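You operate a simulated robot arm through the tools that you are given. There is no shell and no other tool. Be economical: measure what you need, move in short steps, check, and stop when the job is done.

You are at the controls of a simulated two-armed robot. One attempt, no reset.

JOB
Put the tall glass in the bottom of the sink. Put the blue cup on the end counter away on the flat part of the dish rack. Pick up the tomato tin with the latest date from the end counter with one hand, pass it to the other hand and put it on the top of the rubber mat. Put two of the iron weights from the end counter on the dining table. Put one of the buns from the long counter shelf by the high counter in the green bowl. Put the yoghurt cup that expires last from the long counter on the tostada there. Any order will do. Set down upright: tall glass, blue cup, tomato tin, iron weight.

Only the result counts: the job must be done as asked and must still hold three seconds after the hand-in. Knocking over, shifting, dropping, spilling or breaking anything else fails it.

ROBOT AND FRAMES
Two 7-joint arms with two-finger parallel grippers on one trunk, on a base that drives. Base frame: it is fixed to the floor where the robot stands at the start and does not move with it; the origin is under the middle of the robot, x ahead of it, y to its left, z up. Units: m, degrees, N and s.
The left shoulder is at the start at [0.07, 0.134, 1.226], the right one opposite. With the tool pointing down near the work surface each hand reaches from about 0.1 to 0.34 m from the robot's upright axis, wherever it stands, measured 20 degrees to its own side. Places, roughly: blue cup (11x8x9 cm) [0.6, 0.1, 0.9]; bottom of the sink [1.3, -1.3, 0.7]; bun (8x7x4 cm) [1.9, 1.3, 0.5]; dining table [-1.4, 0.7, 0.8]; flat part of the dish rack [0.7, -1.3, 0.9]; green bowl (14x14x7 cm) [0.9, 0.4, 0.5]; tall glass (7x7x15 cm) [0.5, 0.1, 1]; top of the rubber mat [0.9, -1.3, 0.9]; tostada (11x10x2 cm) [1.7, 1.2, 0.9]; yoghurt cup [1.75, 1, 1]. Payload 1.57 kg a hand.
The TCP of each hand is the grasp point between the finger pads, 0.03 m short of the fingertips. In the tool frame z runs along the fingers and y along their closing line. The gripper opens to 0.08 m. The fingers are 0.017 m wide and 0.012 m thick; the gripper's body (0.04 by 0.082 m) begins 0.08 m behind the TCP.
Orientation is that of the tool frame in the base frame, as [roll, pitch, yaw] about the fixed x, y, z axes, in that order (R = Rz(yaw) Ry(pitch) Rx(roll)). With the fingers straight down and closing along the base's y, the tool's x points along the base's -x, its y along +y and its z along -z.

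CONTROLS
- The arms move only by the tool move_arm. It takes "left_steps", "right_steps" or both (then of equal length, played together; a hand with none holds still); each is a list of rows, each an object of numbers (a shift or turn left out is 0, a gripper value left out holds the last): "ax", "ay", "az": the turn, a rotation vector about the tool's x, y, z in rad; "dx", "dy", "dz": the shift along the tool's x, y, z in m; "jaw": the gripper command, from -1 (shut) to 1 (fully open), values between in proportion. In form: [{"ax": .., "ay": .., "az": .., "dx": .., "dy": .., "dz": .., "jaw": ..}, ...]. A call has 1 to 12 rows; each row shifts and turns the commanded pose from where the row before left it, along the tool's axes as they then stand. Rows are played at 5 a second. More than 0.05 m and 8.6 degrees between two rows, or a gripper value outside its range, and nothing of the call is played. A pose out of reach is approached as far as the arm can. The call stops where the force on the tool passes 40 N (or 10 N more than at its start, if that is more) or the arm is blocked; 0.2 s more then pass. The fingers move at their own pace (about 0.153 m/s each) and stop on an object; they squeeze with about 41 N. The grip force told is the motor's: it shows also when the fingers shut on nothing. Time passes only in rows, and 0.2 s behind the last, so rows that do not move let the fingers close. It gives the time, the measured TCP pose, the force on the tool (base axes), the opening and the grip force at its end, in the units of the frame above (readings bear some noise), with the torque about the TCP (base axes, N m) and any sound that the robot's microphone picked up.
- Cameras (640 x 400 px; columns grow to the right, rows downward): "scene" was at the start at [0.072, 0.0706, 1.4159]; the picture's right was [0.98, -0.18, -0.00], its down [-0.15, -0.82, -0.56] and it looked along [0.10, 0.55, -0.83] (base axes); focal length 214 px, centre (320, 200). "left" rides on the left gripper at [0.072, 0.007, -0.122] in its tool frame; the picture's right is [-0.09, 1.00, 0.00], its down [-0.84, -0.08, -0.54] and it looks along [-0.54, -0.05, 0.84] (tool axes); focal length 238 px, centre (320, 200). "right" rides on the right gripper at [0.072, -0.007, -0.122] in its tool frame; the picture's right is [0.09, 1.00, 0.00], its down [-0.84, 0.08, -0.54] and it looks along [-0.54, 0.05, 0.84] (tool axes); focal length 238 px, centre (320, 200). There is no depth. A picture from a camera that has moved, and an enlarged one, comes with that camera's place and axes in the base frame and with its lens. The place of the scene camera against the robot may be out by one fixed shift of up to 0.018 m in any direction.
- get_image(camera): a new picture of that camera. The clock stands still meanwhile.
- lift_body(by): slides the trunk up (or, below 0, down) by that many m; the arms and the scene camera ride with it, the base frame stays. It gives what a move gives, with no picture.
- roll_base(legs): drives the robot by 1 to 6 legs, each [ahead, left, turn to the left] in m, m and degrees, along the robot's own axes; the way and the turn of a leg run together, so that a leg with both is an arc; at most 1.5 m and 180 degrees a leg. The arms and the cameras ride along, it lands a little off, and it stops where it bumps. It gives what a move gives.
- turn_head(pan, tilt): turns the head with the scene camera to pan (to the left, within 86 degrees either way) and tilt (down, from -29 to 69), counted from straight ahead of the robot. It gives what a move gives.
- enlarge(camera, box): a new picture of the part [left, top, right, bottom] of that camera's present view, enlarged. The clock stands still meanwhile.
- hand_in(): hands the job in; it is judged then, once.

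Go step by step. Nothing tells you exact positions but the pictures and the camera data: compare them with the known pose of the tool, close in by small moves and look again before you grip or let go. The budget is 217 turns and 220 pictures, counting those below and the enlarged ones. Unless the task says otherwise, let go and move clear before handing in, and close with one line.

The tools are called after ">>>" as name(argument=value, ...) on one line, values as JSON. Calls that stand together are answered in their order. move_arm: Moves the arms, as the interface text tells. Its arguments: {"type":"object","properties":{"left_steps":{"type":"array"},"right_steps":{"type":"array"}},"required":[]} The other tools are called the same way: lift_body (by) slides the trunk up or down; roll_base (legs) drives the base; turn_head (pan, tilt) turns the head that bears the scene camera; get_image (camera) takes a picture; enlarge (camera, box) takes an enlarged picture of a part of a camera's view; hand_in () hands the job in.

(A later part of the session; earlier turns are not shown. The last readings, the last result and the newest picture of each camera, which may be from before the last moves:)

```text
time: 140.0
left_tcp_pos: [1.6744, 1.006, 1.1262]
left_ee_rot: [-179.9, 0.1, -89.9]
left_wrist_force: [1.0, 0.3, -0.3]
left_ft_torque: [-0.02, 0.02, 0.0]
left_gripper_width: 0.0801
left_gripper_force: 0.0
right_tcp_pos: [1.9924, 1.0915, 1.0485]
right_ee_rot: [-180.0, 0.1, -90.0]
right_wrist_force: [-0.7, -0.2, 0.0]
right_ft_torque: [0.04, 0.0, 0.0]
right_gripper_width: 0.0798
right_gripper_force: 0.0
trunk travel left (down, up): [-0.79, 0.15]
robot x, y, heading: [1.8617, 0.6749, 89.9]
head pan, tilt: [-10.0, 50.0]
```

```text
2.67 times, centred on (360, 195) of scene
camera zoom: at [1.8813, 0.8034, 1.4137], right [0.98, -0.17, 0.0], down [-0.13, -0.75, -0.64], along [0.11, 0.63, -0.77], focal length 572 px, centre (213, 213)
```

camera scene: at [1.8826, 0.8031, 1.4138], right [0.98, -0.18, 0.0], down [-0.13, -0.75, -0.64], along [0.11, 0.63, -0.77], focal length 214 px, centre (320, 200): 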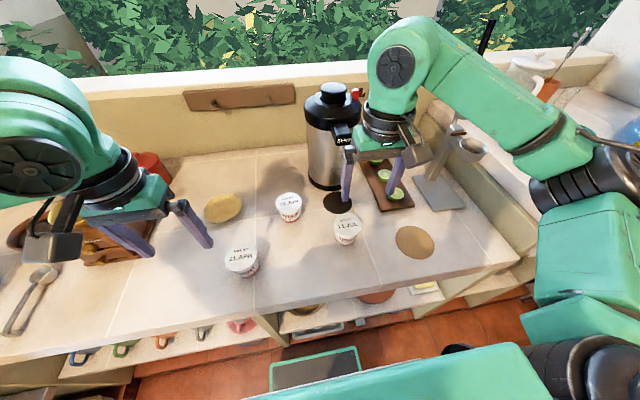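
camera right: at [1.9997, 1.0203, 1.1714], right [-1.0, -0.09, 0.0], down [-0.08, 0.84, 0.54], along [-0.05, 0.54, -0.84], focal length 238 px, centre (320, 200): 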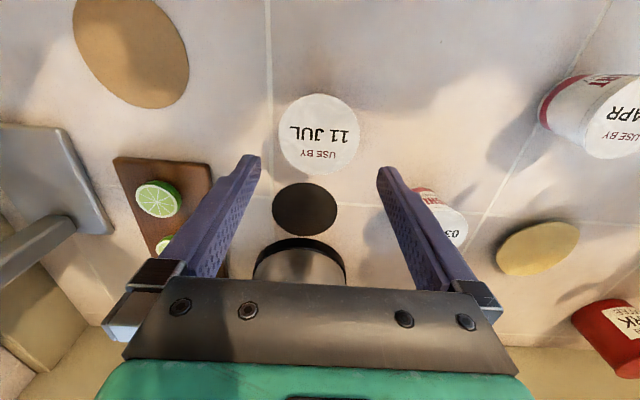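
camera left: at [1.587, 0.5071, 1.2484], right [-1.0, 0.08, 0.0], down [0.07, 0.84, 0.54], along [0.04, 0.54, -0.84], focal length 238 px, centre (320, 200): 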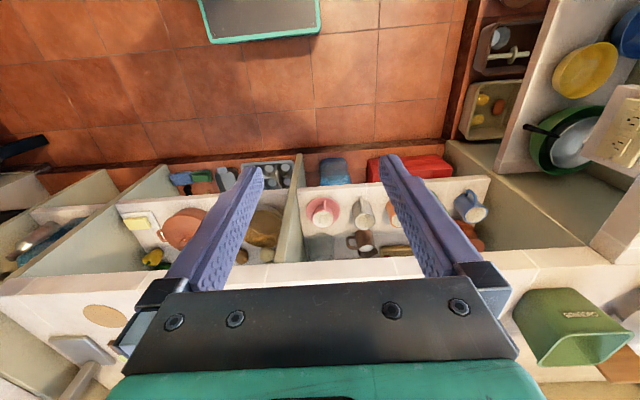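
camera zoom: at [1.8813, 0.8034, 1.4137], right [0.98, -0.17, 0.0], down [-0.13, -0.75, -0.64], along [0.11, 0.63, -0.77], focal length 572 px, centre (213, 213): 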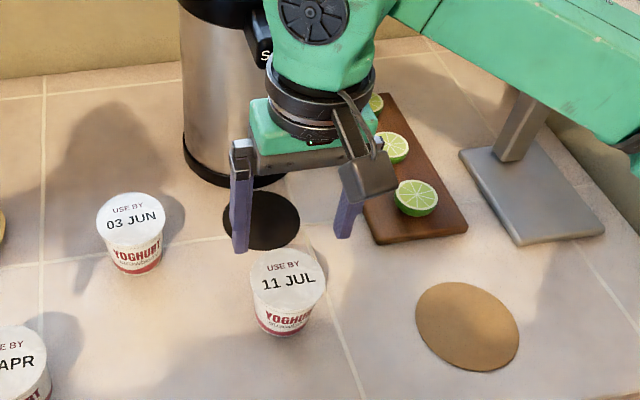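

>>> move_arm(right_steps=[{"dx": 0.006, "dy": -0.002}, {"dz": 0.035}, {"dz": 0.03}, {}])

>>> get_image(camera="right")

>>> enlarge(camera="scene", box=[280, 120, 440, 270])

```text
time: 141.0
left_tcp_pos: [1.6758, 1.0049, 1.1264]
left_ee_rot: [-180.0, 0.3, -89.9]
left_wrist_force: [0.6, 0.8, 0.3]
left_ft_torque: [-0.01, -0.01, -0.03]
left_gripper_width: 0.0802
left_gripper_force: 0.0
right_tcp_pos: [1.9961, 1.0871, 0.9822]
right_ee_rot: [180.0, 0.2, -90.0]
right_wrist_force: [-0.6, -0.4, 0.2]
right_ft_torque: [0.01, 0.01, -0.03]
right_gripper_width: 0.08
right_gripper_force: 0.1
trunk travel left (down, up): [-0.79, 0.15]
robot x, y, heading: [1.8587, 0.6795, 89.9]
head pan, tilt: [-10.0, 50.0]
```

```text
126 pictures are left
camera right: at [2.0035, 1.0146, 1.1046], right [-1.0, -0.09, 0.0], down [-0.08, 0.84, 0.54], along [-0.05, 0.54, -0.84], focal length 238 px, centre (320, 200)
```

right: 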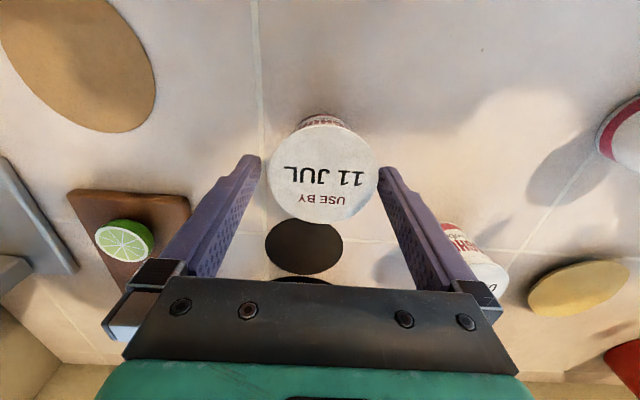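

```text
2.67 times, centred on (360, 195) of scene
camera zoom: at [1.8824, 0.8025, 1.4138], right [0.98, -0.17, 0.0], down [-0.13, -0.75, -0.64], along [0.11, 0.63, -0.77], focal length 572 px, centre (213, 213)
```

zoom: 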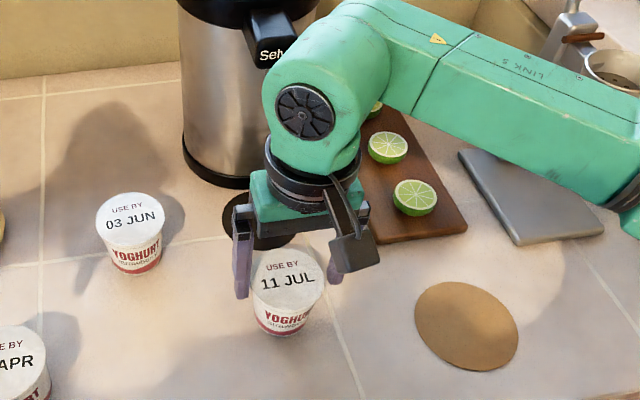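

The lid just fits between the fingers; a 2 mm correction, then lower slowly and grip.

>>> move_arm(right_steps=[{"dy": 0.002}, {"dz": 0.01}, {"dz": 0.01}, {"dz": 0.012}, {}])

>>> get_image(camera="right")

```text
time: 142.2
left_tcp_pos: [1.6754, 1.0049, 1.1246]
left_ee_rot: [-180.0, 0.2, -90.0]
left_wrist_force: [-0.1, 1.4, 1.6]
left_ft_torque: [-0.01, -0.03, -0.02]
left_gripper_width: 0.08
left_gripper_force: 0.0
right_tcp_pos: [1.9958, 1.0858, 0.9511]
right_ee_rot: [-180.0, 0.0, -90.0]
right_wrist_force: [-0.4, 0.3, -0.3]
right_ft_torque: [0.01, 0.01, 0.0]
right_gripper_width: 0.0802
right_gripper_force: 0.1
trunk travel left (down, up): [-0.79, 0.15]
robot x, y, heading: [1.8586, 0.6783, 89.7]
head pan, tilt: [-10.0, 50.0]
```

```text
124 pictures are left
camera right: at [2.0019, 1.0133, 1.0725], right [-1.0, -0.09, 0.0], down [-0.08, 0.84, 0.54], along [-0.05, 0.54, -0.84], focal length 238 px, centre (320, 200)
```

right: 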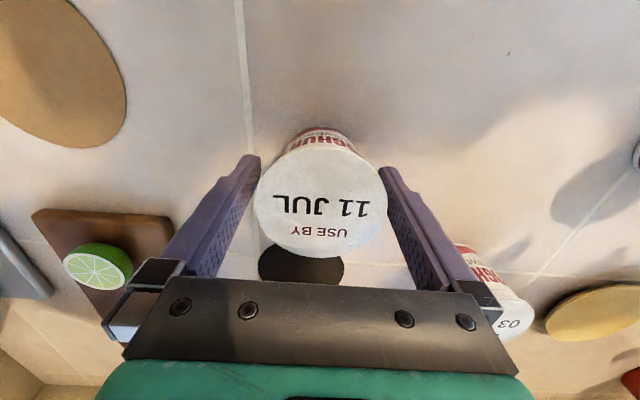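

>>> move_arm(right_steps=[{"dx": -0.004, "dz": 0.008}, {}, {"jaw": 0.6}, {"jaw": 0}, {"jaw": -1}, {}, {}])

>>> get_image(camera="right")

```text
time: 143.8
left_tcp_pos: [1.6767, 1.0059, 1.1265]
left_ee_rot: [-179.9, 0.2, -90.0]
left_wrist_force: [-0.2, 0.1, -0.3]
left_ft_torque: [-0.05, -0.03, 0.01]
left_gripper_width: 0.0801
left_gripper_force: 0.0
right_tcp_pos: [1.9962, 1.0884, 0.9435]
right_ee_rot: [179.9, 0.0, -90.0]
right_wrist_force: [-0.1, -0.1, -0.1]
right_ft_torque: [0.01, -0.02, 0.0]
right_gripper_width: 0.0699
right_gripper_force: 41.5
trunk travel left (down, up): [-0.79, 0.15]
robot x, y, heading: [1.8575, 0.6777, 90.2]
head pan, tilt: [-10.0, 50.0]
```

```text
123 pictures are left
camera right: at [2.0022, 1.0177, 1.0651], right [-1.0, -0.09, 0.0], down [-0.08, 0.84, 0.54], along [-0.05, 0.54, -0.84], focal length 238 px, centre (320, 200)
```

right: 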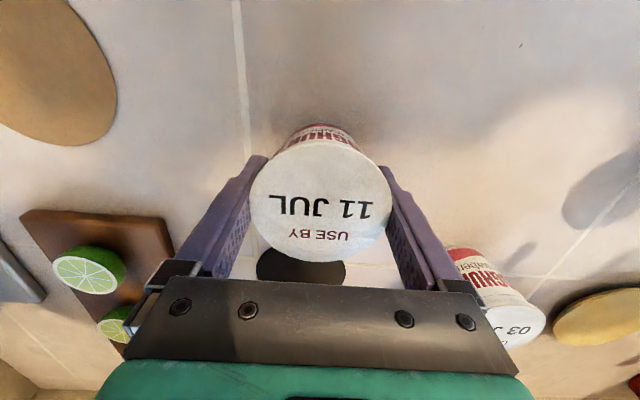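

Gripped (7 cm). Lift and look at the tostada from above.

>>> move_arm(right_steps=[{"dz": -0.03}, {"dz": -0.04}, {"dz": -0.04}, {"dz": -0.04}, {"dx": 0.04}, {"dx": 0.04}, {}])

>>> roll_base(legs=[[0, 0.22, 0]])

>>> turn_head(pan=0, tilt=45)

>>> get_image(camera="scene")

>>> get_image(camera="left")

```text
time: 145.4
left_tcp_pos: [1.6751, 1.0063, 1.1263]
left_ee_rot: [-179.9, 0.1, -90.0]
left_wrist_force: [0.4, 0.0, 0.6]
left_ft_torque: [0.03, -0.02, -0.02]
left_gripper_width: 0.0798
left_gripper_force: 0.1
right_tcp_pos: [1.9959, 1.0081, 1.0949]
right_ee_rot: [-180.0, -0.1, -90.0]
right_wrist_force: [0.1, 0.2, -1.1]
right_ft_torque: [-0.05, 0.0, 0.0]
right_gripper_width: 0.0698
right_gripper_force: 41.2
trunk travel left (down, up): [-0.79, 0.15]
robot x, y, heading: [1.8542, 0.6771, 90.1]
head pan, tilt: [-10.0, 50.0]
```

```text
time: 147.1
left_tcp_pos: [1.4566, 1.0039, 1.1268]
left_ee_rot: [180.0, 0.1, -89.7]
left_wrist_force: [0.8, -1.2, -0.1]
left_ft_torque: [0.02, 0.03, 0.02]
left_gripper_width: 0.08
left_gripper_force: 0.0
right_tcp_pos: [1.7777, 1.0077, 1.0947]
right_ee_rot: [179.8, 0.1, -89.6]
right_wrist_force: [-0.4, 0.0, -1.0]
right_ft_torque: [0.03, 0.01, 0.0]
right_gripper_width: 0.07
right_gripper_force: 40.7
trunk travel left (down, up): [-0.79, 0.15]
robot x, y, heading: [1.6394, 0.6771, 90.1]
head pan, tilt: [-10.0, 50.0]
```

```text
time: 147.8
left_tcp_pos: [1.4545, 1.0041, 1.1263]
left_ee_rot: [-179.9, 0.1, -89.8]
left_wrist_force: [-0.9, 0.7, 0.1]
left_ft_torque: [0.0, -0.05, 0.03]
left_gripper_width: 0.08
left_gripper_force: 0.1
right_tcp_pos: [1.7747, 1.0084, 1.094]
right_ee_rot: [-180.0, 0.1, -89.8]
right_wrist_force: [-0.9, -0.5, -0.9]
right_ft_torque: [-0.01, -0.02, 0.03]
right_gripper_width: 0.0696
right_gripper_force: 41.4
trunk travel left (down, up): [-0.79, 0.15]
robot x, y, heading: [1.6411, 0.6747, 90.3]
head pan, tilt: [0.0, 45.0]
```

```text
122 pictures are left
camera scene: at [1.6487, 0.8083, 1.4206], right [1.0, 0.0, 0.0], down [0.0, -0.71, -0.71], along [0.0, 0.71, -0.71], focal length 214 px, centre (320, 200)
```

scene: 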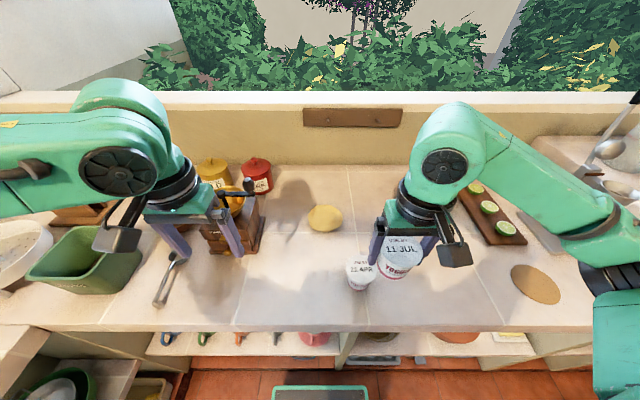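

```text
121 pictures are left
camera left: at [1.4475, 0.9324, 1.2481], right [-1.0, 0.09, 0.0], down [0.07, 0.84, 0.54], along [0.05, 0.54, -0.84], focal length 238 px, centre (320, 200)
```

left: 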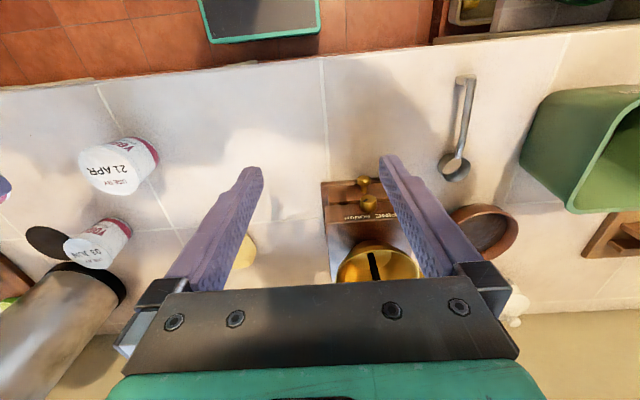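

Tostada is at about (1.66, 1.26). I retract the left hand away from the grinder, then move closer.

>>> move_arm(left_steps=[{"dx": 0.04}, {"dx": 0.04}, {"dx": 0.04}, {}])

>>> roll_base(legs=[[0.07, 0.03, 0]])

>>> move_arm(right_steps=[{"dx": -0.04, "dy": 0.02}, {"dx": -0.04, "dy": 0.02}, {"dx": -0.04, "dy": 0.02}, {"dx": -0.03, "dy": 0.02}, {}])

>>> get_image(camera="scene")

>>> get_image(camera="right")

```text
time: 148.8
left_tcp_pos: [1.4556, 0.9636, 1.1273]
left_ee_rot: [-180.0, 0.2, -89.7]
left_wrist_force: [0.3, 0.1, 0.2]
left_ft_torque: [0.01, 0.01, -0.02]
left_gripper_width: 0.0802
left_gripper_force: 0.1
left hand out of reach, approached as far as the arm can: row 2, 3
right_tcp_pos: [1.7758, 1.0071, 1.0945]
right_ee_rot: [179.8, 0.2, -89.8]
right_wrist_force: [0.5, -0.6, -1.8]
right_ft_torque: [0.04, -0.01, 0.01]
right_gripper_width: 0.0699
right_gripper_force: 41.2
trunk travel left (down, up): [-0.79, 0.15]
robot x, y, heading: [1.6384, 0.6778, 90.0]
head pan, tilt: [0.0, 45.0]
```

```text
time: 150.0
left_tcp_pos: [1.4264, 1.0352, 1.1242]
left_ee_rot: [-179.8, -0.2, -90.3]
left_wrist_force: [-0.3, 0.6, -0.3]
left_ft_torque: [-0.07, -0.03, 0.0]
left_gripper_width: 0.0799
left_gripper_force: 0.1
right_tcp_pos: [1.748, 1.075, 1.0912]
right_ee_rot: [180.0, -0.2, -90.3]
right_wrist_force: [0.2, 0.2, -1.9]
right_ft_torque: [-0.02, 0.01, -0.04]
right_gripper_width: 0.0699
right_gripper_force: 40.8
trunk travel left (down, up): [-0.79, 0.15]
robot x, y, heading: [1.6103, 0.741, 89.7]
head pan, tilt: [0.0, 45.0]
stopped in leg 1: the robot was blocked; the commanded pose is now the measured one
```

```text
time: 151.2
left_tcp_pos: [1.4302, 1.0312, 1.1255]
left_ee_rot: [-179.9, 0.1, -90.2]
left_wrist_force: [-0.2, 0.1, -0.4]
left_ft_torque: [-0.01, 0.0, -0.04]
left_gripper_width: 0.0799
left_gripper_force: 0.0
right_tcp_pos: [1.6705, 1.2184, 1.0919]
right_ee_rot: [179.8, 0.2, -90.3]
right_wrist_force: [-0.4, 0.3, -1.4]
right_ft_torque: [0.01, 0.03, 0.04]
right_gripper_width: 0.07
right_gripper_force: 40.6
trunk travel left (down, up): [-0.79, 0.15]
robot x, y, heading: [1.6144, 0.7413, 89.7]
head pan, tilt: [0.0, 45.0]
```

```text
120 pictures are left
camera scene: at [1.6226, 0.8718, 1.4206], right [1.0, -0.01, 0.0], down [0.0, -0.71, -0.71], along [0.0, 0.71, -0.71], focal length 214 px, centre (320, 200)
```

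scene: 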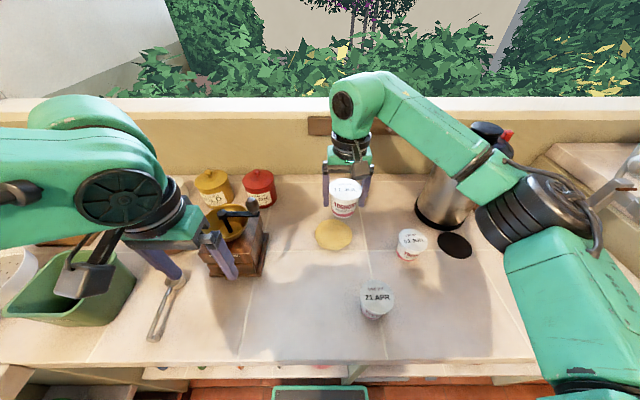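

```text
119 pictures are left
camera right: at [1.6766, 1.1475, 1.2146], right [-1.0, -0.09, 0.0], down [-0.07, 0.84, 0.54], along [-0.05, 0.54, -0.84], focal length 238 px, centre (320, 200)
```

right: 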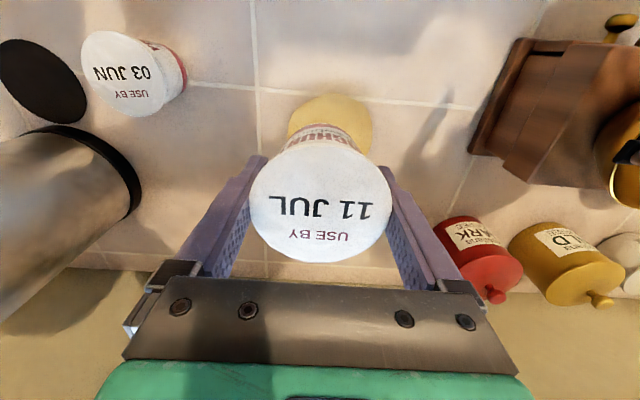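

Tostada centre about (1.655, 1.248). I move over it and lower part way.

>>> move_arm(right_steps=[{"dx": -0.03, "dy": 0.0155}, {"dz": 0.03}, {"dz": 0.03}, {"dz": 0.03}, {}])

>>> get_image(camera="right")

>>> enlarge(camera="scene", box=[240, 130, 440, 290])

```text
time: 152.4
left_tcp_pos: [1.4295, 1.0293, 1.1269]
left_ee_rot: [-179.8, 0.0, -90.4]
left_wrist_force: [-0.3, 0.1, 0.0]
left_ft_torque: [0.01, 0.01, -0.02]
left_gripper_width: 0.08
left_gripper_force: 0.0
right_tcp_pos: [1.6546, 1.2481, 1.0059]
right_ee_rot: [179.9, 0.2, -90.4]
right_wrist_force: [-0.1, 0.0, -1.6]
right_ft_torque: [0.02, 0.03, -0.01]
right_gripper_width: 0.0701
right_gripper_force: 40.7
trunk travel left (down, up): [-0.79, 0.15]
robot x, y, heading: [1.6104, 0.7375, 89.9]
head pan, tilt: [0.0, 45.0]
```

```text
118 pictures are left
camera right: at [1.6617, 1.177, 1.1274], right [-1.0, -0.09, 0.0], down [-0.07, 0.84, 0.54], along [-0.05, 0.54, -0.84], focal length 238 px, centre (320, 200)
```

right: 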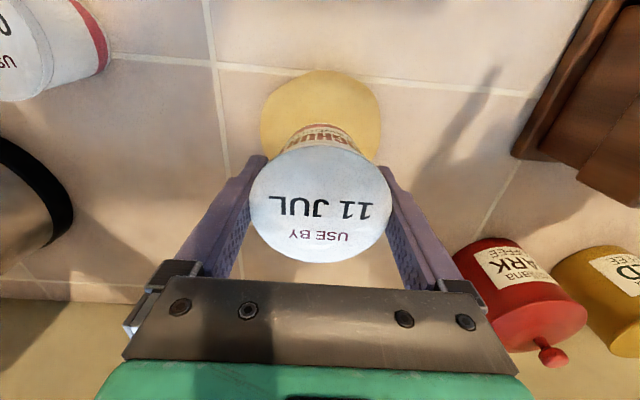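

```text
2.50 times, centred on (340, 210) of scene
camera zoom: at [1.6223, 0.8713, 1.4207], right [1.0, -0.01, 0.0], down [0.0, -0.71, -0.71], along [0.0, 0.71, -0.71], focal length 536 px, centre (270, 175)
```

zoom: 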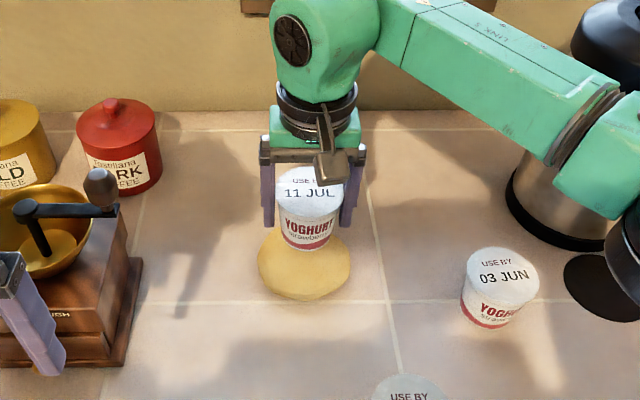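

Centred over the tostada. Lower to contact.

>>> move_arm(right_steps=[{"dz": 0.015}, {"dz": 0.012}, {"dz": 0.006}, {}])

```text
time: 153.4
left_tcp_pos: [1.4276, 1.0314, 1.126]
left_ee_rot: [-179.9, 0.1, -90.2]
left_wrist_force: [-0.4, -1.1, 0.4]
left_ft_torque: [-0.02, -0.02, -0.01]
left_gripper_width: 0.0804
left_gripper_force: 0.0
right_tcp_pos: [1.655, 1.2501, 0.9713]
right_ee_rot: [180.0, 0.1, -90.4]
right_wrist_force: [-0.4, 0.2, -0.7]
right_ft_torque: [0.02, -0.02, -0.03]
right_gripper_width: 0.0697
right_gripper_force: 40.9
trunk travel left (down, up): [-0.79, 0.15]
robot x, y, heading: [1.616, 0.7394, 89.6]
head pan, tilt: [0.0, 45.0]
```

>>> move_arm(right_steps=[{"dz": 0.004}, {"dz": 0.003}, {}])

>>> enlarge(camera="scene", box=[300, 170, 380, 260])

```text
time: 154.2
left_tcp_pos: [1.4295, 1.0297, 1.1263]
left_ee_rot: [-180.0, 0.0, -90.4]
left_wrist_force: [0.5, 0.2, 0.6]
left_ft_torque: [0.01, -0.01, 0.0]
left_gripper_width: 0.0799
left_gripper_force: 0.0
right_tcp_pos: [1.6554, 1.2507, 0.9646]
right_ee_rot: [179.9, 0.1, -90.3]
right_wrist_force: [0.1, 0.5, -1.7]
right_ft_torque: [0.02, -0.04, -0.02]
right_gripper_width: 0.0701
right_gripper_force: 40.9
trunk travel left (down, up): [-0.79, 0.15]
robot x, y, heading: [1.6094, 0.7377, 89.8]
head pan, tilt: [0.0, 45.0]
```

```text
4.44 times, centred on (340, 215) of scene
camera zoom: at [1.6222, 0.8714, 1.4206], right [1.0, -0.01, 0.0], down [0.0, -0.71, -0.71], along [0.0, 0.71, -0.71], focal length 953 px, centre (231, 133)
```

zoom: 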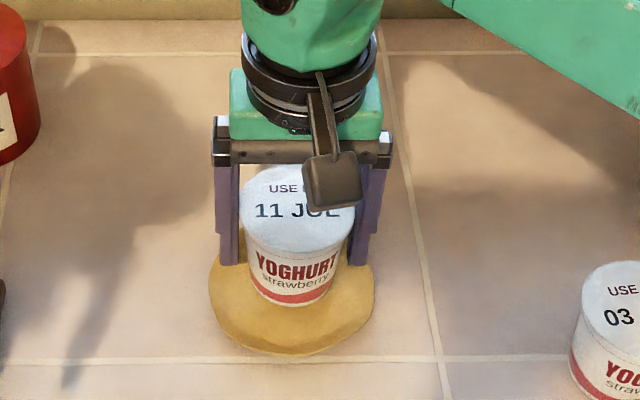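

>>> move_arm(right_steps=[{"dz": 0.003}, {"dz": 0.003}, {}])

```text
time: 155.0
left_tcp_pos: [1.4286, 1.0312, 1.1258]
left_ee_rot: [-179.9, 0.1, -90.3]
left_wrist_force: [0.2, -0.8, 0.3]
left_ft_torque: [-0.04, -0.03, -0.02]
left_gripper_width: 0.0799
left_gripper_force: 0.0
right_tcp_pos: [1.6542, 1.25, 0.9572]
right_ee_rot: [-180.0, 0.2, -90.4]
right_wrist_force: [0.0, -0.4, -0.8]
right_ft_torque: [0.0, -0.01, -0.01]
right_gripper_width: 0.0696
right_gripper_force: 40.8
trunk travel left (down, up): [-0.79, 0.15]
robot x, y, heading: [1.6104, 0.7384, 89.7]
head pan, tilt: [0.0, 45.0]
```

>>> move_arm(right_steps=[{"dz": 0.003}, {"dz": 0.003}, {}])

```text
time: 155.8
left_tcp_pos: [1.4281, 1.0292, 1.1275]
left_ee_rot: [-179.9, 0.2, -90.4]
left_wrist_force: [0.3, -0.9, -0.1]
left_ft_torque: [0.01, 0.01, -0.02]
left_gripper_width: 0.08
left_gripper_force: 0.1
right_tcp_pos: [1.6541, 1.2502, 0.9551]
right_ee_rot: [179.8, 0.4, -90.3]
right_wrist_force: [-0.6, 4.2, 21.7]
right_ft_torque: [0.56, -0.25, 0.08]
right_gripper_width: 0.07
right_gripper_force: 40.8
trunk travel left (down, up): [-0.79, 0.15]
robot x, y, heading: [1.6114, 0.7393, 89.7]
head pan, tilt: [0.0, 45.0]
```

Contact. Relieve, release gently and rise.

>>> move_arm(right_steps=[{"dz": -0.0025}, {"jaw": 0.8}, {"jaw": 1}, {}, {"dz": -0.02}, {"dz": -0.03}, {"dz": -0.03}, {"dz": -0.03}, {"dz": -0.03}, {}])

>>> get_image(camera="right")

>>> enlarge(camera="scene", box=[240, 130, 440, 330])

```text
time: 158.0
left_tcp_pos: [1.4295, 1.0297, 1.1252]
left_ee_rot: [-179.8, 0.1, -90.3]
left_wrist_force: [-0.1, 0.1, 0.4]
left_ft_torque: [-0.01, -0.01, 0.0]
left_gripper_width: 0.0803
left_gripper_force: 0.0
right_tcp_pos: [1.6566, 1.2496, 1.0948]
right_ee_rot: [179.9, 0.1, -90.3]
right_wrist_force: [0.3, 0.3, -0.9]
right_ft_torque: [-0.01, 0.03, 0.04]
right_gripper_width: 0.0801
right_gripper_force: 0.1
trunk travel left (down, up): [-0.79, 0.15]
robot x, y, heading: [1.6175, 0.7401, 89.8]
head pan, tilt: [0.0, 45.0]
```

```text
115 pictures are left
camera right: at [1.6635, 1.178, 1.2166], right [-1.0, -0.09, 0.0], down [-0.07, 0.84, 0.54], along [-0.05, 0.54, -0.84], focal length 238 px, centre (320, 200)
```

right: 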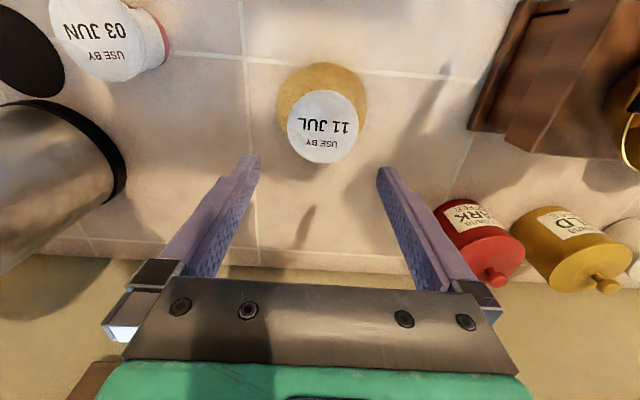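

```text
2.00 times, centred on (340, 230) of scene
camera zoom: at [1.6223, 0.8716, 1.4206], right [1.0, -0.01, 0.0], down [0.0, -0.71, -0.71], along [0.0, 0.71, -0.71], focal length 429 px, centre (280, 140)
```

zoom: 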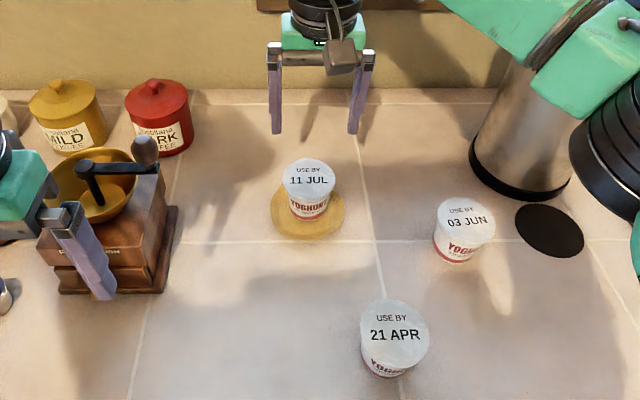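

Yoghurt stands on the tostada. Next the bun: retract, back off, lower the trunk and look into the shelf.

>>> move_arm(right_steps=[{"dx": 0.045}, {"dx": 0.045}, {"dx": 0.045}, {"dx": 0.045}, {}])

>>> roll_base(legs=[[-0.4, 0, 0], [0, -0.35, 0]])

>>> lift_body(by=-0.45)

>>> turn_head(pan=0, tilt=25)

>>> get_image(camera="scene")

```text
time: 159.2
left_tcp_pos: [1.4286, 1.0306, 1.1261]
left_ee_rot: [-179.9, 0.1, -90.2]
left_wrist_force: [0.2, -0.6, 0.0]
left_ft_torque: [0.0, -0.02, -0.01]
left_gripper_width: 0.08
left_gripper_force: 0.1
right_tcp_pos: [1.6551, 1.0694, 1.0959]
right_ee_rot: [179.9, 0.1, -90.4]
right_wrist_force: [-0.1, 0.7, 0.3]
right_ft_torque: [0.0, 0.05, -0.01]
right_gripper_width: 0.0799
right_gripper_force: 0.1
trunk travel left (down, up): [-0.79, 0.15]
robot x, y, heading: [1.6124, 0.7367, 89.5]
head pan, tilt: [0.0, 45.0]
```

```text
time: 163.6
left_tcp_pos: [1.7742, 0.6271, 1.1255]
left_ee_rot: [-179.8, 0.1, -89.7]
left_wrist_force: [-0.6, 0.4, 0.2]
left_ft_torque: [-0.01, 0.01, 0.03]
left_gripper_width: 0.0799
left_gripper_force: 0.1
right_tcp_pos: [2.0003, 0.6687, 1.0964]
right_ee_rot: [180.0, 0.0, -89.7]
right_wrist_force: [0.1, 0.1, -0.7]
right_ft_torque: [-0.01, -0.03, 0.01]
right_gripper_width: 0.0799
right_gripper_force: 0.0
trunk travel left (down, up): [-0.79, 0.15]
robot x, y, heading: [1.9628, 0.3348, 90.3]
head pan, tilt: [0.0, 45.0]
```

```text
refused: -0.45 is not a number from -0.4 to 0.4
```

```text
time: 164.4
left_tcp_pos: [1.7769, 0.6267, 1.1258]
left_ee_rot: [-179.9, 0.0, -89.7]
left_wrist_force: [0.0, -0.4, -1.0]
left_ft_torque: [0.02, 0.02, 0.02]
left_gripper_width: 0.0801
left_gripper_force: 0.1
right_tcp_pos: [2.0029, 0.6681, 1.0968]
right_ee_rot: [179.9, 0.2, -89.7]
right_wrist_force: [0.1, 0.0, -0.1]
right_ft_torque: [-0.03, 0.03, 0.0]
right_gripper_width: 0.0799
right_gripper_force: 0.0
trunk travel left (down, up): [-0.79, 0.15]
robot x, y, heading: [1.963, 0.337, 90.2]
head pan, tilt: [0.0, 25.0]
```

```text
113 pictures are left
camera scene: at [1.9712, 0.481, 1.4512], right [1.0, 0.0, 0.0], down [0.0, -0.42, -0.91], along [0.0, 0.91, -0.42], focal length 214 px, centre (320, 200)
```

scene: 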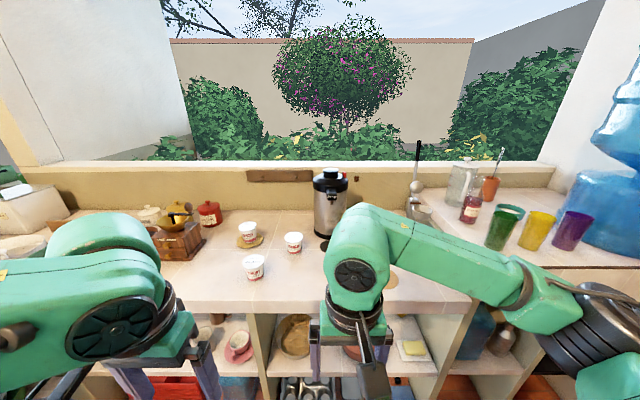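

>>> move_arm(right_steps=[{"dx": 0.02, "dy": -0.04}, {"dx": 0.02, "dy": -0.04}, {"dy": -0.04}, {"dy": -0.04}, {}])

>>> lift_body(by=-0.4)

>>> turn_head(pan=0, tilt=30)

>>> get_image(camera="scene")

```text
time: 165.6
left_tcp_pos: [1.7757, 0.6277, 1.1261]
left_ee_rot: [-179.9, 0.1, -89.8]
left_wrist_force: [0.5, -0.4, 0.6]
left_ft_torque: [-0.01, 0.01, 0.0]
left_gripper_width: 0.0797
left_gripper_force: 0.0
right_tcp_pos: [2.1629, 0.6289, 1.0973]
right_ee_rot: [-180.0, 0.1, -89.7]
right_wrist_force: [-0.1, 0.4, 0.1]
right_ft_torque: [0.0, -0.02, -0.01]
right_gripper_width: 0.0797
right_gripper_force: 0.0
trunk travel left (down, up): [-0.79, 0.15]
robot x, y, heading: [1.9666, 0.3368, 90.3]
head pan, tilt: [0.0, 25.0]
```

```text
time: 169.4
left_tcp_pos: [1.7766, 0.627, 0.7264]
left_ee_rot: [-180.0, 0.1, -89.7]
left_wrist_force: [0.2, -1.0, -0.6]
left_ft_torque: [0.03, -0.04, 0.02]
left_gripper_width: 0.0797
left_gripper_force: 0.1
right_tcp_pos: [2.1634, 0.6281, 0.6968]
right_ee_rot: [180.0, 0.1, -89.7]
right_wrist_force: [-0.3, 0.4, -0.3]
right_ft_torque: [0.02, -0.03, 0.0]
right_gripper_width: 0.0801
right_gripper_force: 0.1
trunk travel left (down, up): [-0.39, 0.55]
robot x, y, heading: [1.9623, 0.3394, 90.4]
head pan, tilt: [0.0, 25.0]
```

```text
time: 170.1
left_tcp_pos: [1.7753, 0.6262, 0.7258]
left_ee_rot: [-179.9, 0.0, -89.8]
left_wrist_force: [0.4, 0.9, 0.2]
left_ft_torque: [0.0, -0.02, 0.0]
left_gripper_width: 0.0799
left_gripper_force: 0.0
right_tcp_pos: [2.1631, 0.6286, 0.697]
right_ee_rot: [180.0, 0.1, -89.7]
right_wrist_force: [0.9, 0.6, 0.8]
right_ft_torque: [0.0, 0.0, -0.01]
right_gripper_width: 0.08
right_gripper_force: 0.1
trunk travel left (down, up): [-0.39, 0.55]
robot x, y, heading: [1.9623, 0.3393, 90.6]
head pan, tilt: [0.0, 30.0]
```

```text
112 pictures are left
camera scene: at [1.9707, 0.4793, 1.0433], right [1.0, 0.0, 0.0], down [0.0, -0.5, -0.87], along [0.0, 0.87, -0.5], focal length 214 px, centre (320, 200)
```

scene: 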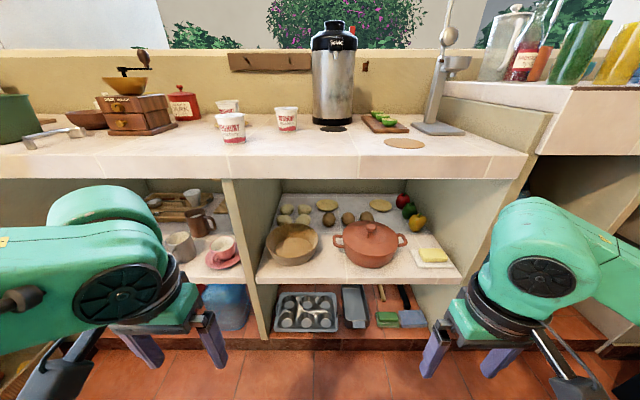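

>>> enlarge(camera="scene", box=[240, 180, 480, 290])

>>> enlarge(camera="scene", box=[265, 185, 400, 240])

```text
2.67 times, centred on (360, 235) of scene
camera zoom: at [1.9707, 0.4793, 1.0433], right [1.0, 0.0, 0.0], down [0.0, -0.5, -0.87], along [0.0, 0.87, -0.5], focal length 572 px, centre (213, 107)
```

zoom: 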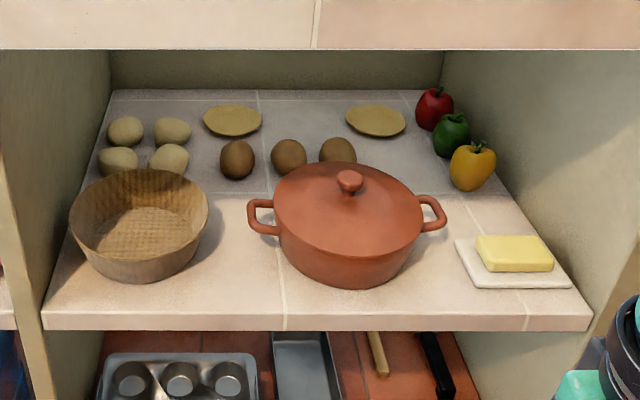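

```text
4.74 times, centred on (332, 212) of scene
camera zoom: at [1.9707, 0.4793, 1.0433], right [1.0, 0.0, 0.0], down [0.0, -0.5, -0.87], along [0.0, 0.87, -0.5], focal length 1017 px, centre (261, 141)
```

zoom: 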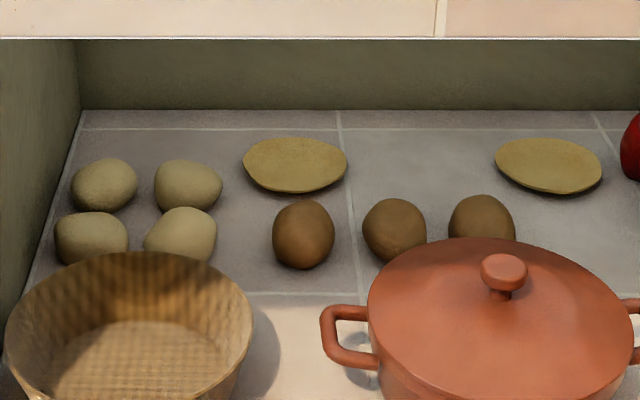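

The four pale rounds at the back left are the buns (brown ones are potatoes). The nearest reachable bun is at about (1.90, 1.25), behind the basket. I pitch the right hand forward 45° to reach in.

>>> move_arm(right_steps=[{"ay": -0.131, "dz": -0.01}, {"ay": -0.131}, {"ay": -0.131}, {"ay": -0.131}, {"ay": -0.131}, {"ay": -0.131}, {}])

>>> get_image(camera="scene")

>>> get_image(camera="right")

```text
time: 171.7
left_tcp_pos: [1.7761, 0.626, 0.7272]
left_ee_rot: [180.0, 0.2, -89.6]
left_wrist_force: [-0.7, 0.8, 1.5]
left_ft_torque: [0.0, 0.03, 0.01]
left_gripper_width: 0.0799
left_gripper_force: 0.1
right_tcp_pos: [2.1609, 0.705, 0.7553]
right_ee_rot: [179.6, 44.2, -90.2]
right_wrist_force: [-0.2, 0.2, -0.2]
right_ft_torque: [0.0, 0.02, 0.03]
right_gripper_width: 0.0803
right_gripper_force: 0.1
right hand out of reach, approached as far as the arm can: row 3, 4, 5, 6
trunk travel left (down, up): [-0.39, 0.55]
robot x, y, heading: [1.961, 0.3396, 90.4]
head pan, tilt: [0.0, 30.0]
```

```text
109 pictures are left
camera scene: at [1.9707, 0.4789, 1.0433], right [1.0, 0.0, 0.0], down [0.0, -0.5, -0.87], along [0.0, 0.87, -0.5], focal length 214 px, centre (320, 200)
```

scene: 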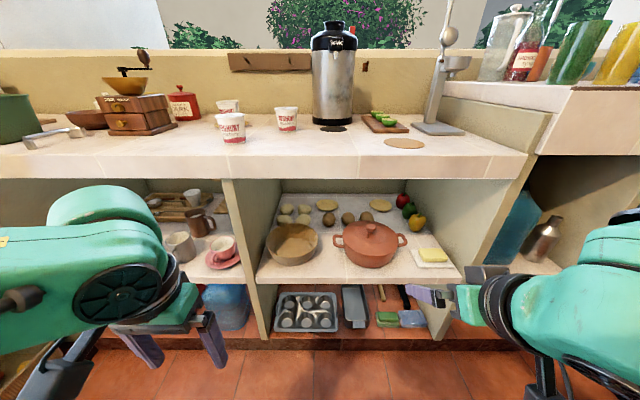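

```text
108 pictures are left
camera right: at [2.1675, 0.5684, 0.7912], right [-1.0, -0.07, -0.06], down [-0.07, 0.22, 0.97], along [-0.05, 0.97, -0.23], focal length 238 px, centre (320, 200)
```

right: 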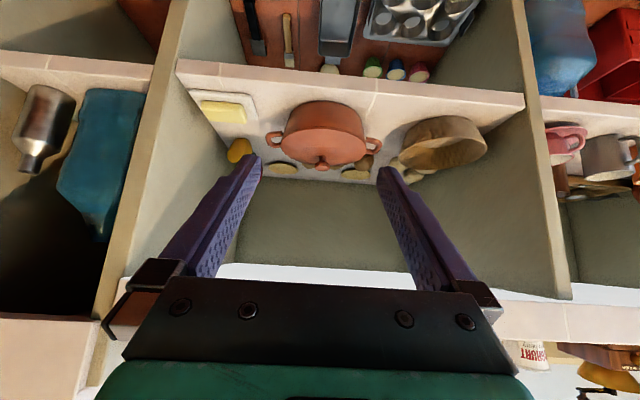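

The hand pitches fine. I first stow the left hand to the side, and lower the trunk so the right hand enters the shelf opening between basket and counter top.

>>> move_arm(left_steps=[{"dy": 0.04}, {"dy": 0.04}, {"dy": 0.04}, {"dx": 0.04, "dy": 0.02}, {"dx": 0.04, "dy": 0.02}, {"dx": 0.04, "dy": 0.02}, {"dx": 0.04}, {"dx": 0.04}, {}])

>>> lift_body(by=-0.14)

>>> get_image(camera="scene")

```text
time: 173.7
left_tcp_pos: [1.5623, 0.4649, 0.765]
left_ee_rot: [-179.8, 0.1, -89.8]
left_wrist_force: [0.1, 0.0, 0.5]
left_ft_torque: [-0.01, -0.04, 0.04]
left_gripper_width: 0.08
left_gripper_force: 0.0
left hand out of reach, approached as far as the arm can: row 4, 5, 6, 7, 8
right_tcp_pos: [2.16, 0.7053, 0.7538]
right_ee_rot: [179.6, 44.1, -90.0]
right_wrist_force: [0.0, -0.2, 0.1]
right_ft_torque: [-0.01, 0.0, 0.0]
right_gripper_width: 0.08
right_gripper_force: 0.1
trunk travel left (down, up): [-0.39, 0.55]
robot x, y, heading: [1.9663, 0.3397, 90.3]
head pan, tilt: [0.0, 30.0]
```

```text
time: 175.4
left_tcp_pos: [1.5614, 0.4674, 0.6244]
left_ee_rot: [-179.8, 0.1, -89.7]
left_wrist_force: [0.3, -0.1, 0.1]
left_ft_torque: [0.03, -0.02, 0.02]
left_gripper_width: 0.0802
left_gripper_force: 0.0
right_tcp_pos: [2.1598, 0.7051, 0.614]
right_ee_rot: [179.6, 44.1, -90.1]
right_wrist_force: [0.1, 0.0, -0.3]
right_ft_torque: [0.03, -0.01, -0.01]
right_gripper_width: 0.0801
right_gripper_force: 0.1
trunk travel left (down, up): [-0.25, 0.69]
robot x, y, heading: [1.96, 0.3369, 90.2]
head pan, tilt: [0.0, 30.0]
```

```text
107 pictures are left
camera scene: at [1.9706, 0.4791, 0.9033], right [1.0, 0.0, 0.0], down [0.0, -0.5, -0.87], along [0.0, 0.87, -0.5], focal length 214 px, centre (320, 200)
```

scene: 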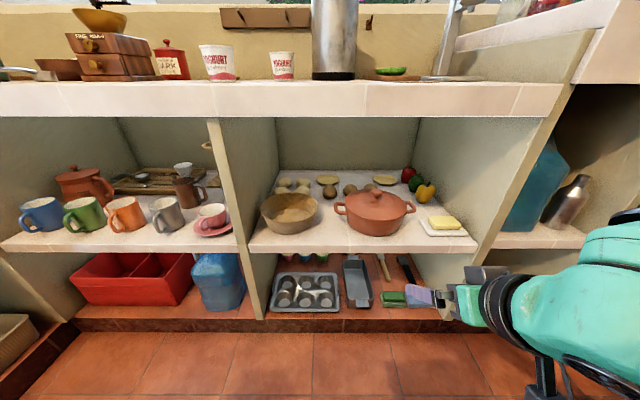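

>>> roll_base(legs=[[0.2, 0.16, -10]])

>>> move_arm(right_steps=[{"dy": 0.04}, {"dy": 0.04}, {"dy": 0.04}, {"dy": 0.04}, {}])

>>> get_image(camera="scene")

>>> get_image(camera="right")

```text
time: 177.2
left_tcp_pos: [1.4458, 0.7459, 0.6244]
left_ee_rot: [-179.8, 0.1, -99.4]
left_wrist_force: [-0.1, 0.0, -1.1]
left_ft_torque: [0.02, 0.02, 0.0]
left_gripper_width: 0.0799
left_gripper_force: 0.1
right_tcp_pos: [2.0757, 0.8791, 0.6137]
right_ee_rot: [179.6, 44.2, -99.7]
right_wrist_force: [0.5, -0.1, -0.1]
right_ft_torque: [-0.01, -0.03, 0.0]
right_gripper_width: 0.08
right_gripper_force: 0.0
trunk travel left (down, up): [-0.25, 0.69]
robot x, y, heading: [1.8186, 0.5505, 80.3]
head pan, tilt: [0.0, 30.0]
```

```text
time: 178.4
left_tcp_pos: [1.4464, 0.7446, 0.6256]
left_ee_rot: [-179.8, 0.1, -99.4]
left_wrist_force: [0.9, -0.3, 0.2]
left_ft_torque: [0.01, -0.02, -0.01]
left_gripper_width: 0.0799
left_gripper_force: 0.0
right_tcp_pos: [1.9186, 0.9048, 0.6155]
right_ee_rot: [179.7, 44.2, -99.8]
right_wrist_force: [-0.2, -0.8, -0.2]
right_ft_torque: [0.02, 0.0, 0.0]
right_gripper_width: 0.0803
right_gripper_force: 0.0
trunk travel left (down, up): [-0.25, 0.69]
robot x, y, heading: [1.8182, 0.5516, 80.5]
head pan, tilt: [0.0, 30.0]
```

```text
106 pictures are left
camera scene: at [1.8511, 0.6909, 0.9033], right [0.99, -0.16, 0.0], down [-0.08, -0.49, -0.87], along [0.14, 0.85, -0.5], focal length 214 px, centre (320, 200)
```

scene: 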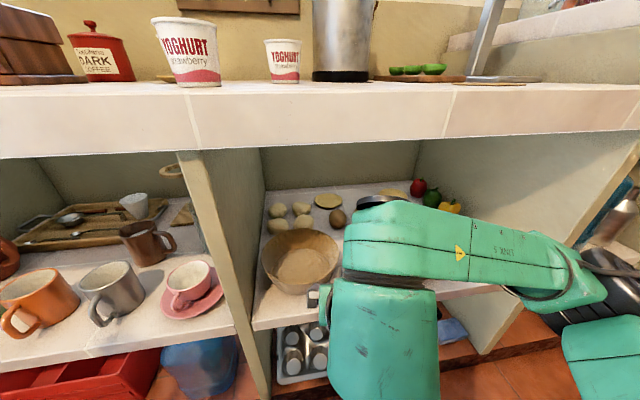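

```text
105 pictures are left
camera right: at [1.9017, 0.7702, 0.6519], right [-0.99, 0.1, -0.06], down [-0.04, 0.23, 0.97], along [0.11, 0.97, -0.23], focal length 238 px, centre (320, 200)
```

right: 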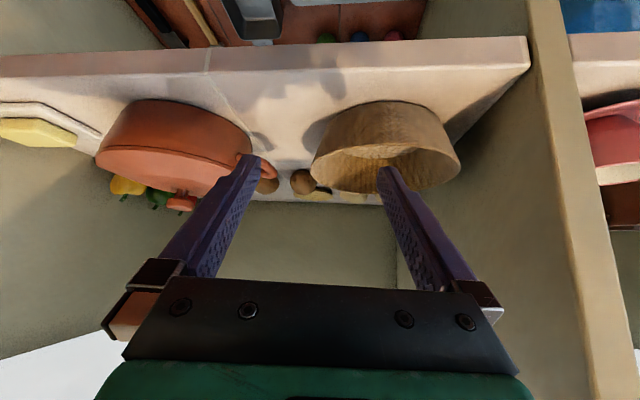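

The hand camera would hang low over the basket in this pose; I back out and try flipping the hand 180° about its axis so the camera is on top.

>>> roll_base(legs=[[-0.25, 0, 0]])

>>> move_arm(right_steps=[{"az": 0.145}, {"az": 0.145}, {"az": 0.145}, {"az": 0.145}, {"az": 0.145}, {"az": 0.145}, {"az": 0.145}, {"az": 0.145}, {"az": 0.145}, {"az": 0.145}, {"az": 0.145}, {}])

>>> move_arm(right_steps=[{"az": 0.143}, {"az": 0.143}, {"az": 0.143}, {"az": 0.143}, {"az": 0.143}, {"az": 0.143}, {"az": 0.143}, {"az": 0.143}, {"az": 0.143}, {"az": 0.143}, {"az": 0.116}, {}])

>>> get_image(camera="scene")

```text
time: 180.2
left_tcp_pos: [1.4057, 0.5003, 0.6258]
left_ee_rot: [-179.9, 0.1, -99.5]
left_wrist_force: [0.2, 0.9, 0.6]
left_ft_torque: [0.01, 0.01, -0.03]
left_gripper_width: 0.0801
left_gripper_force: 0.1
right_tcp_pos: [1.8771, 0.6569, 0.615]
right_ee_rot: [179.6, 44.2, -99.9]
right_wrist_force: [-0.1, -0.5, -0.3]
right_ft_torque: [0.01, -0.04, 0.0]
right_gripper_width: 0.08
right_gripper_force: 0.1
trunk travel left (down, up): [-0.25, 0.69]
robot x, y, heading: [1.7797, 0.3049, 80.5]
head pan, tilt: [0.0, 30.0]
```

```text
time: 182.8
left_tcp_pos: [1.4039, 0.4983, 0.6252]
left_ee_rot: [-179.8, 0.2, -99.6]
left_wrist_force: [0.7, -0.7, -0.9]
left_ft_torque: [0.0, 0.01, 0.04]
left_gripper_width: 0.0802
left_gripper_force: 0.0
right_tcp_pos: [1.8772, 0.658, 0.6149]
right_ee_rot: [135.9, -1.3, 169.3]
right_wrist_force: [-0.3, -0.2, -0.1]
right_ft_torque: [0.01, -0.01, 0.0]
right_gripper_width: 0.0799
right_gripper_force: 0.1
trunk travel left (down, up): [-0.25, 0.69]
robot x, y, heading: [1.7792, 0.3031, 80.4]
head pan, tilt: [0.0, 30.0]
```

```text
time: 185.4
left_tcp_pos: [1.404, 0.4992, 0.6244]
left_ee_rot: [-179.8, 0.1, -99.5]
left_wrist_force: [-0.3, 1.3, -0.4]
left_ft_torque: [0.01, 0.01, 0.01]
left_gripper_width: 0.0801
left_gripper_force: 0.0
right_tcp_pos: [1.8783, 0.6582, 0.6132]
right_ee_rot: [-179.7, -44.2, 80.0]
right_wrist_force: [-1.1, 0.4, -0.3]
right_ft_torque: [-0.01, 0.0, -0.02]
right_gripper_width: 0.0798
right_gripper_force: 0.0
trunk travel left (down, up): [-0.25, 0.69]
robot x, y, heading: [1.7769, 0.3051, 80.4]
head pan, tilt: [0.0, 30.0]
```

```text
104 pictures are left
camera scene: at [1.8104, 0.4438, 0.9033], right [0.99, -0.17, 0.0], down [-0.08, -0.49, -0.87], along [0.14, 0.85, -0.5], focal length 214 px, centre (320, 200)
```

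scene: 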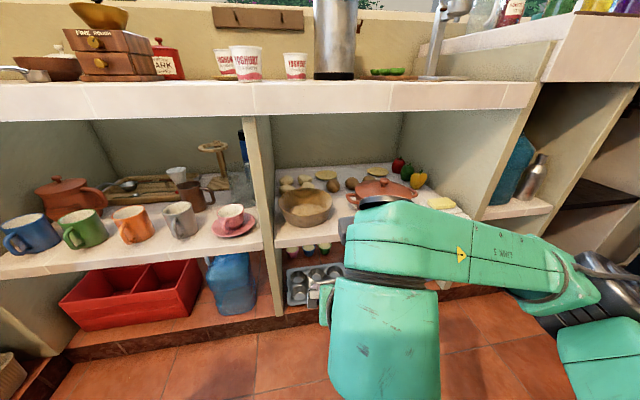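

Flip worked. Now extend the arm forward 0.2 m in the open to see the link posture.

>>> move_arm(right_steps=[{"dx": 0.0285, "dz": 0.0285}, {"dx": 0.0285, "dz": 0.0285}, {"dx": 0.0285, "dz": 0.0285}, {"dx": 0.0285, "dz": 0.0285}, {"dx": 0.0285, "dz": 0.0285}, {}])

>>> get_image(camera="scene")

>>> get_image(camera="right")

```text
time: 186.8
left_tcp_pos: [1.404, 0.4991, 0.6241]
left_ee_rot: [-179.8, 0.1, -99.4]
left_wrist_force: [-0.2, 0.3, -1.6]
left_ft_torque: [0.02, 0.02, 0.01]
left_gripper_width: 0.0801
left_gripper_force: 0.1
right_tcp_pos: [1.9072, 0.8569, 0.6118]
right_ee_rot: [-179.7, -44.2, 80.3]
right_wrist_force: [0.8, -0.1, 1.0]
right_ft_torque: [0.0, 0.02, -0.01]
right_gripper_width: 0.0801
right_gripper_force: 0.0
trunk travel left (down, up): [-0.25, 0.69]
robot x, y, heading: [1.7807, 0.3094, 80.4]
head pan, tilt: [0.0, 30.0]
```

```text
103 pictures are left
camera scene: at [1.8104, 0.4439, 0.9033], right [0.99, -0.17, 0.0], down [-0.08, -0.49, -0.87], along [0.14, 0.85, -0.5], focal length 214 px, centre (320, 200)
```

scene: 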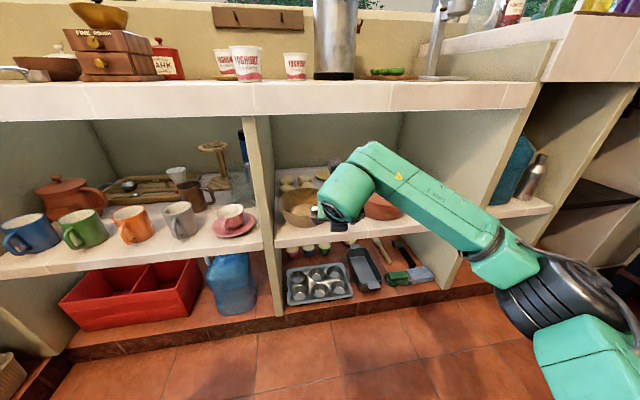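

```text
102 pictures are left
camera right: at [1.8957, 0.8259, 0.7489], right [0.99, -0.1, 0.06], down [-0.09, -0.98, -0.19], along [0.08, 0.19, -0.98], focal length 238 px, centre (320, 200)
```

right: 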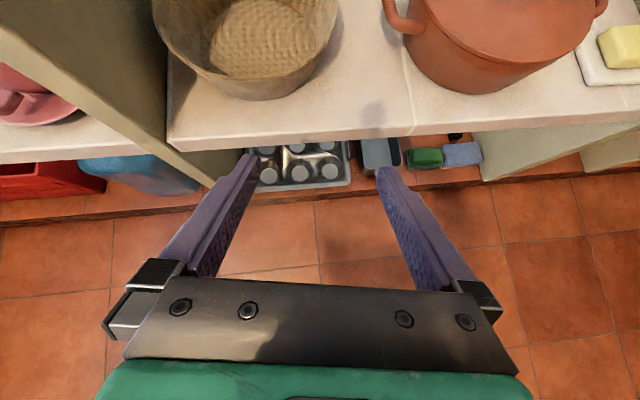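

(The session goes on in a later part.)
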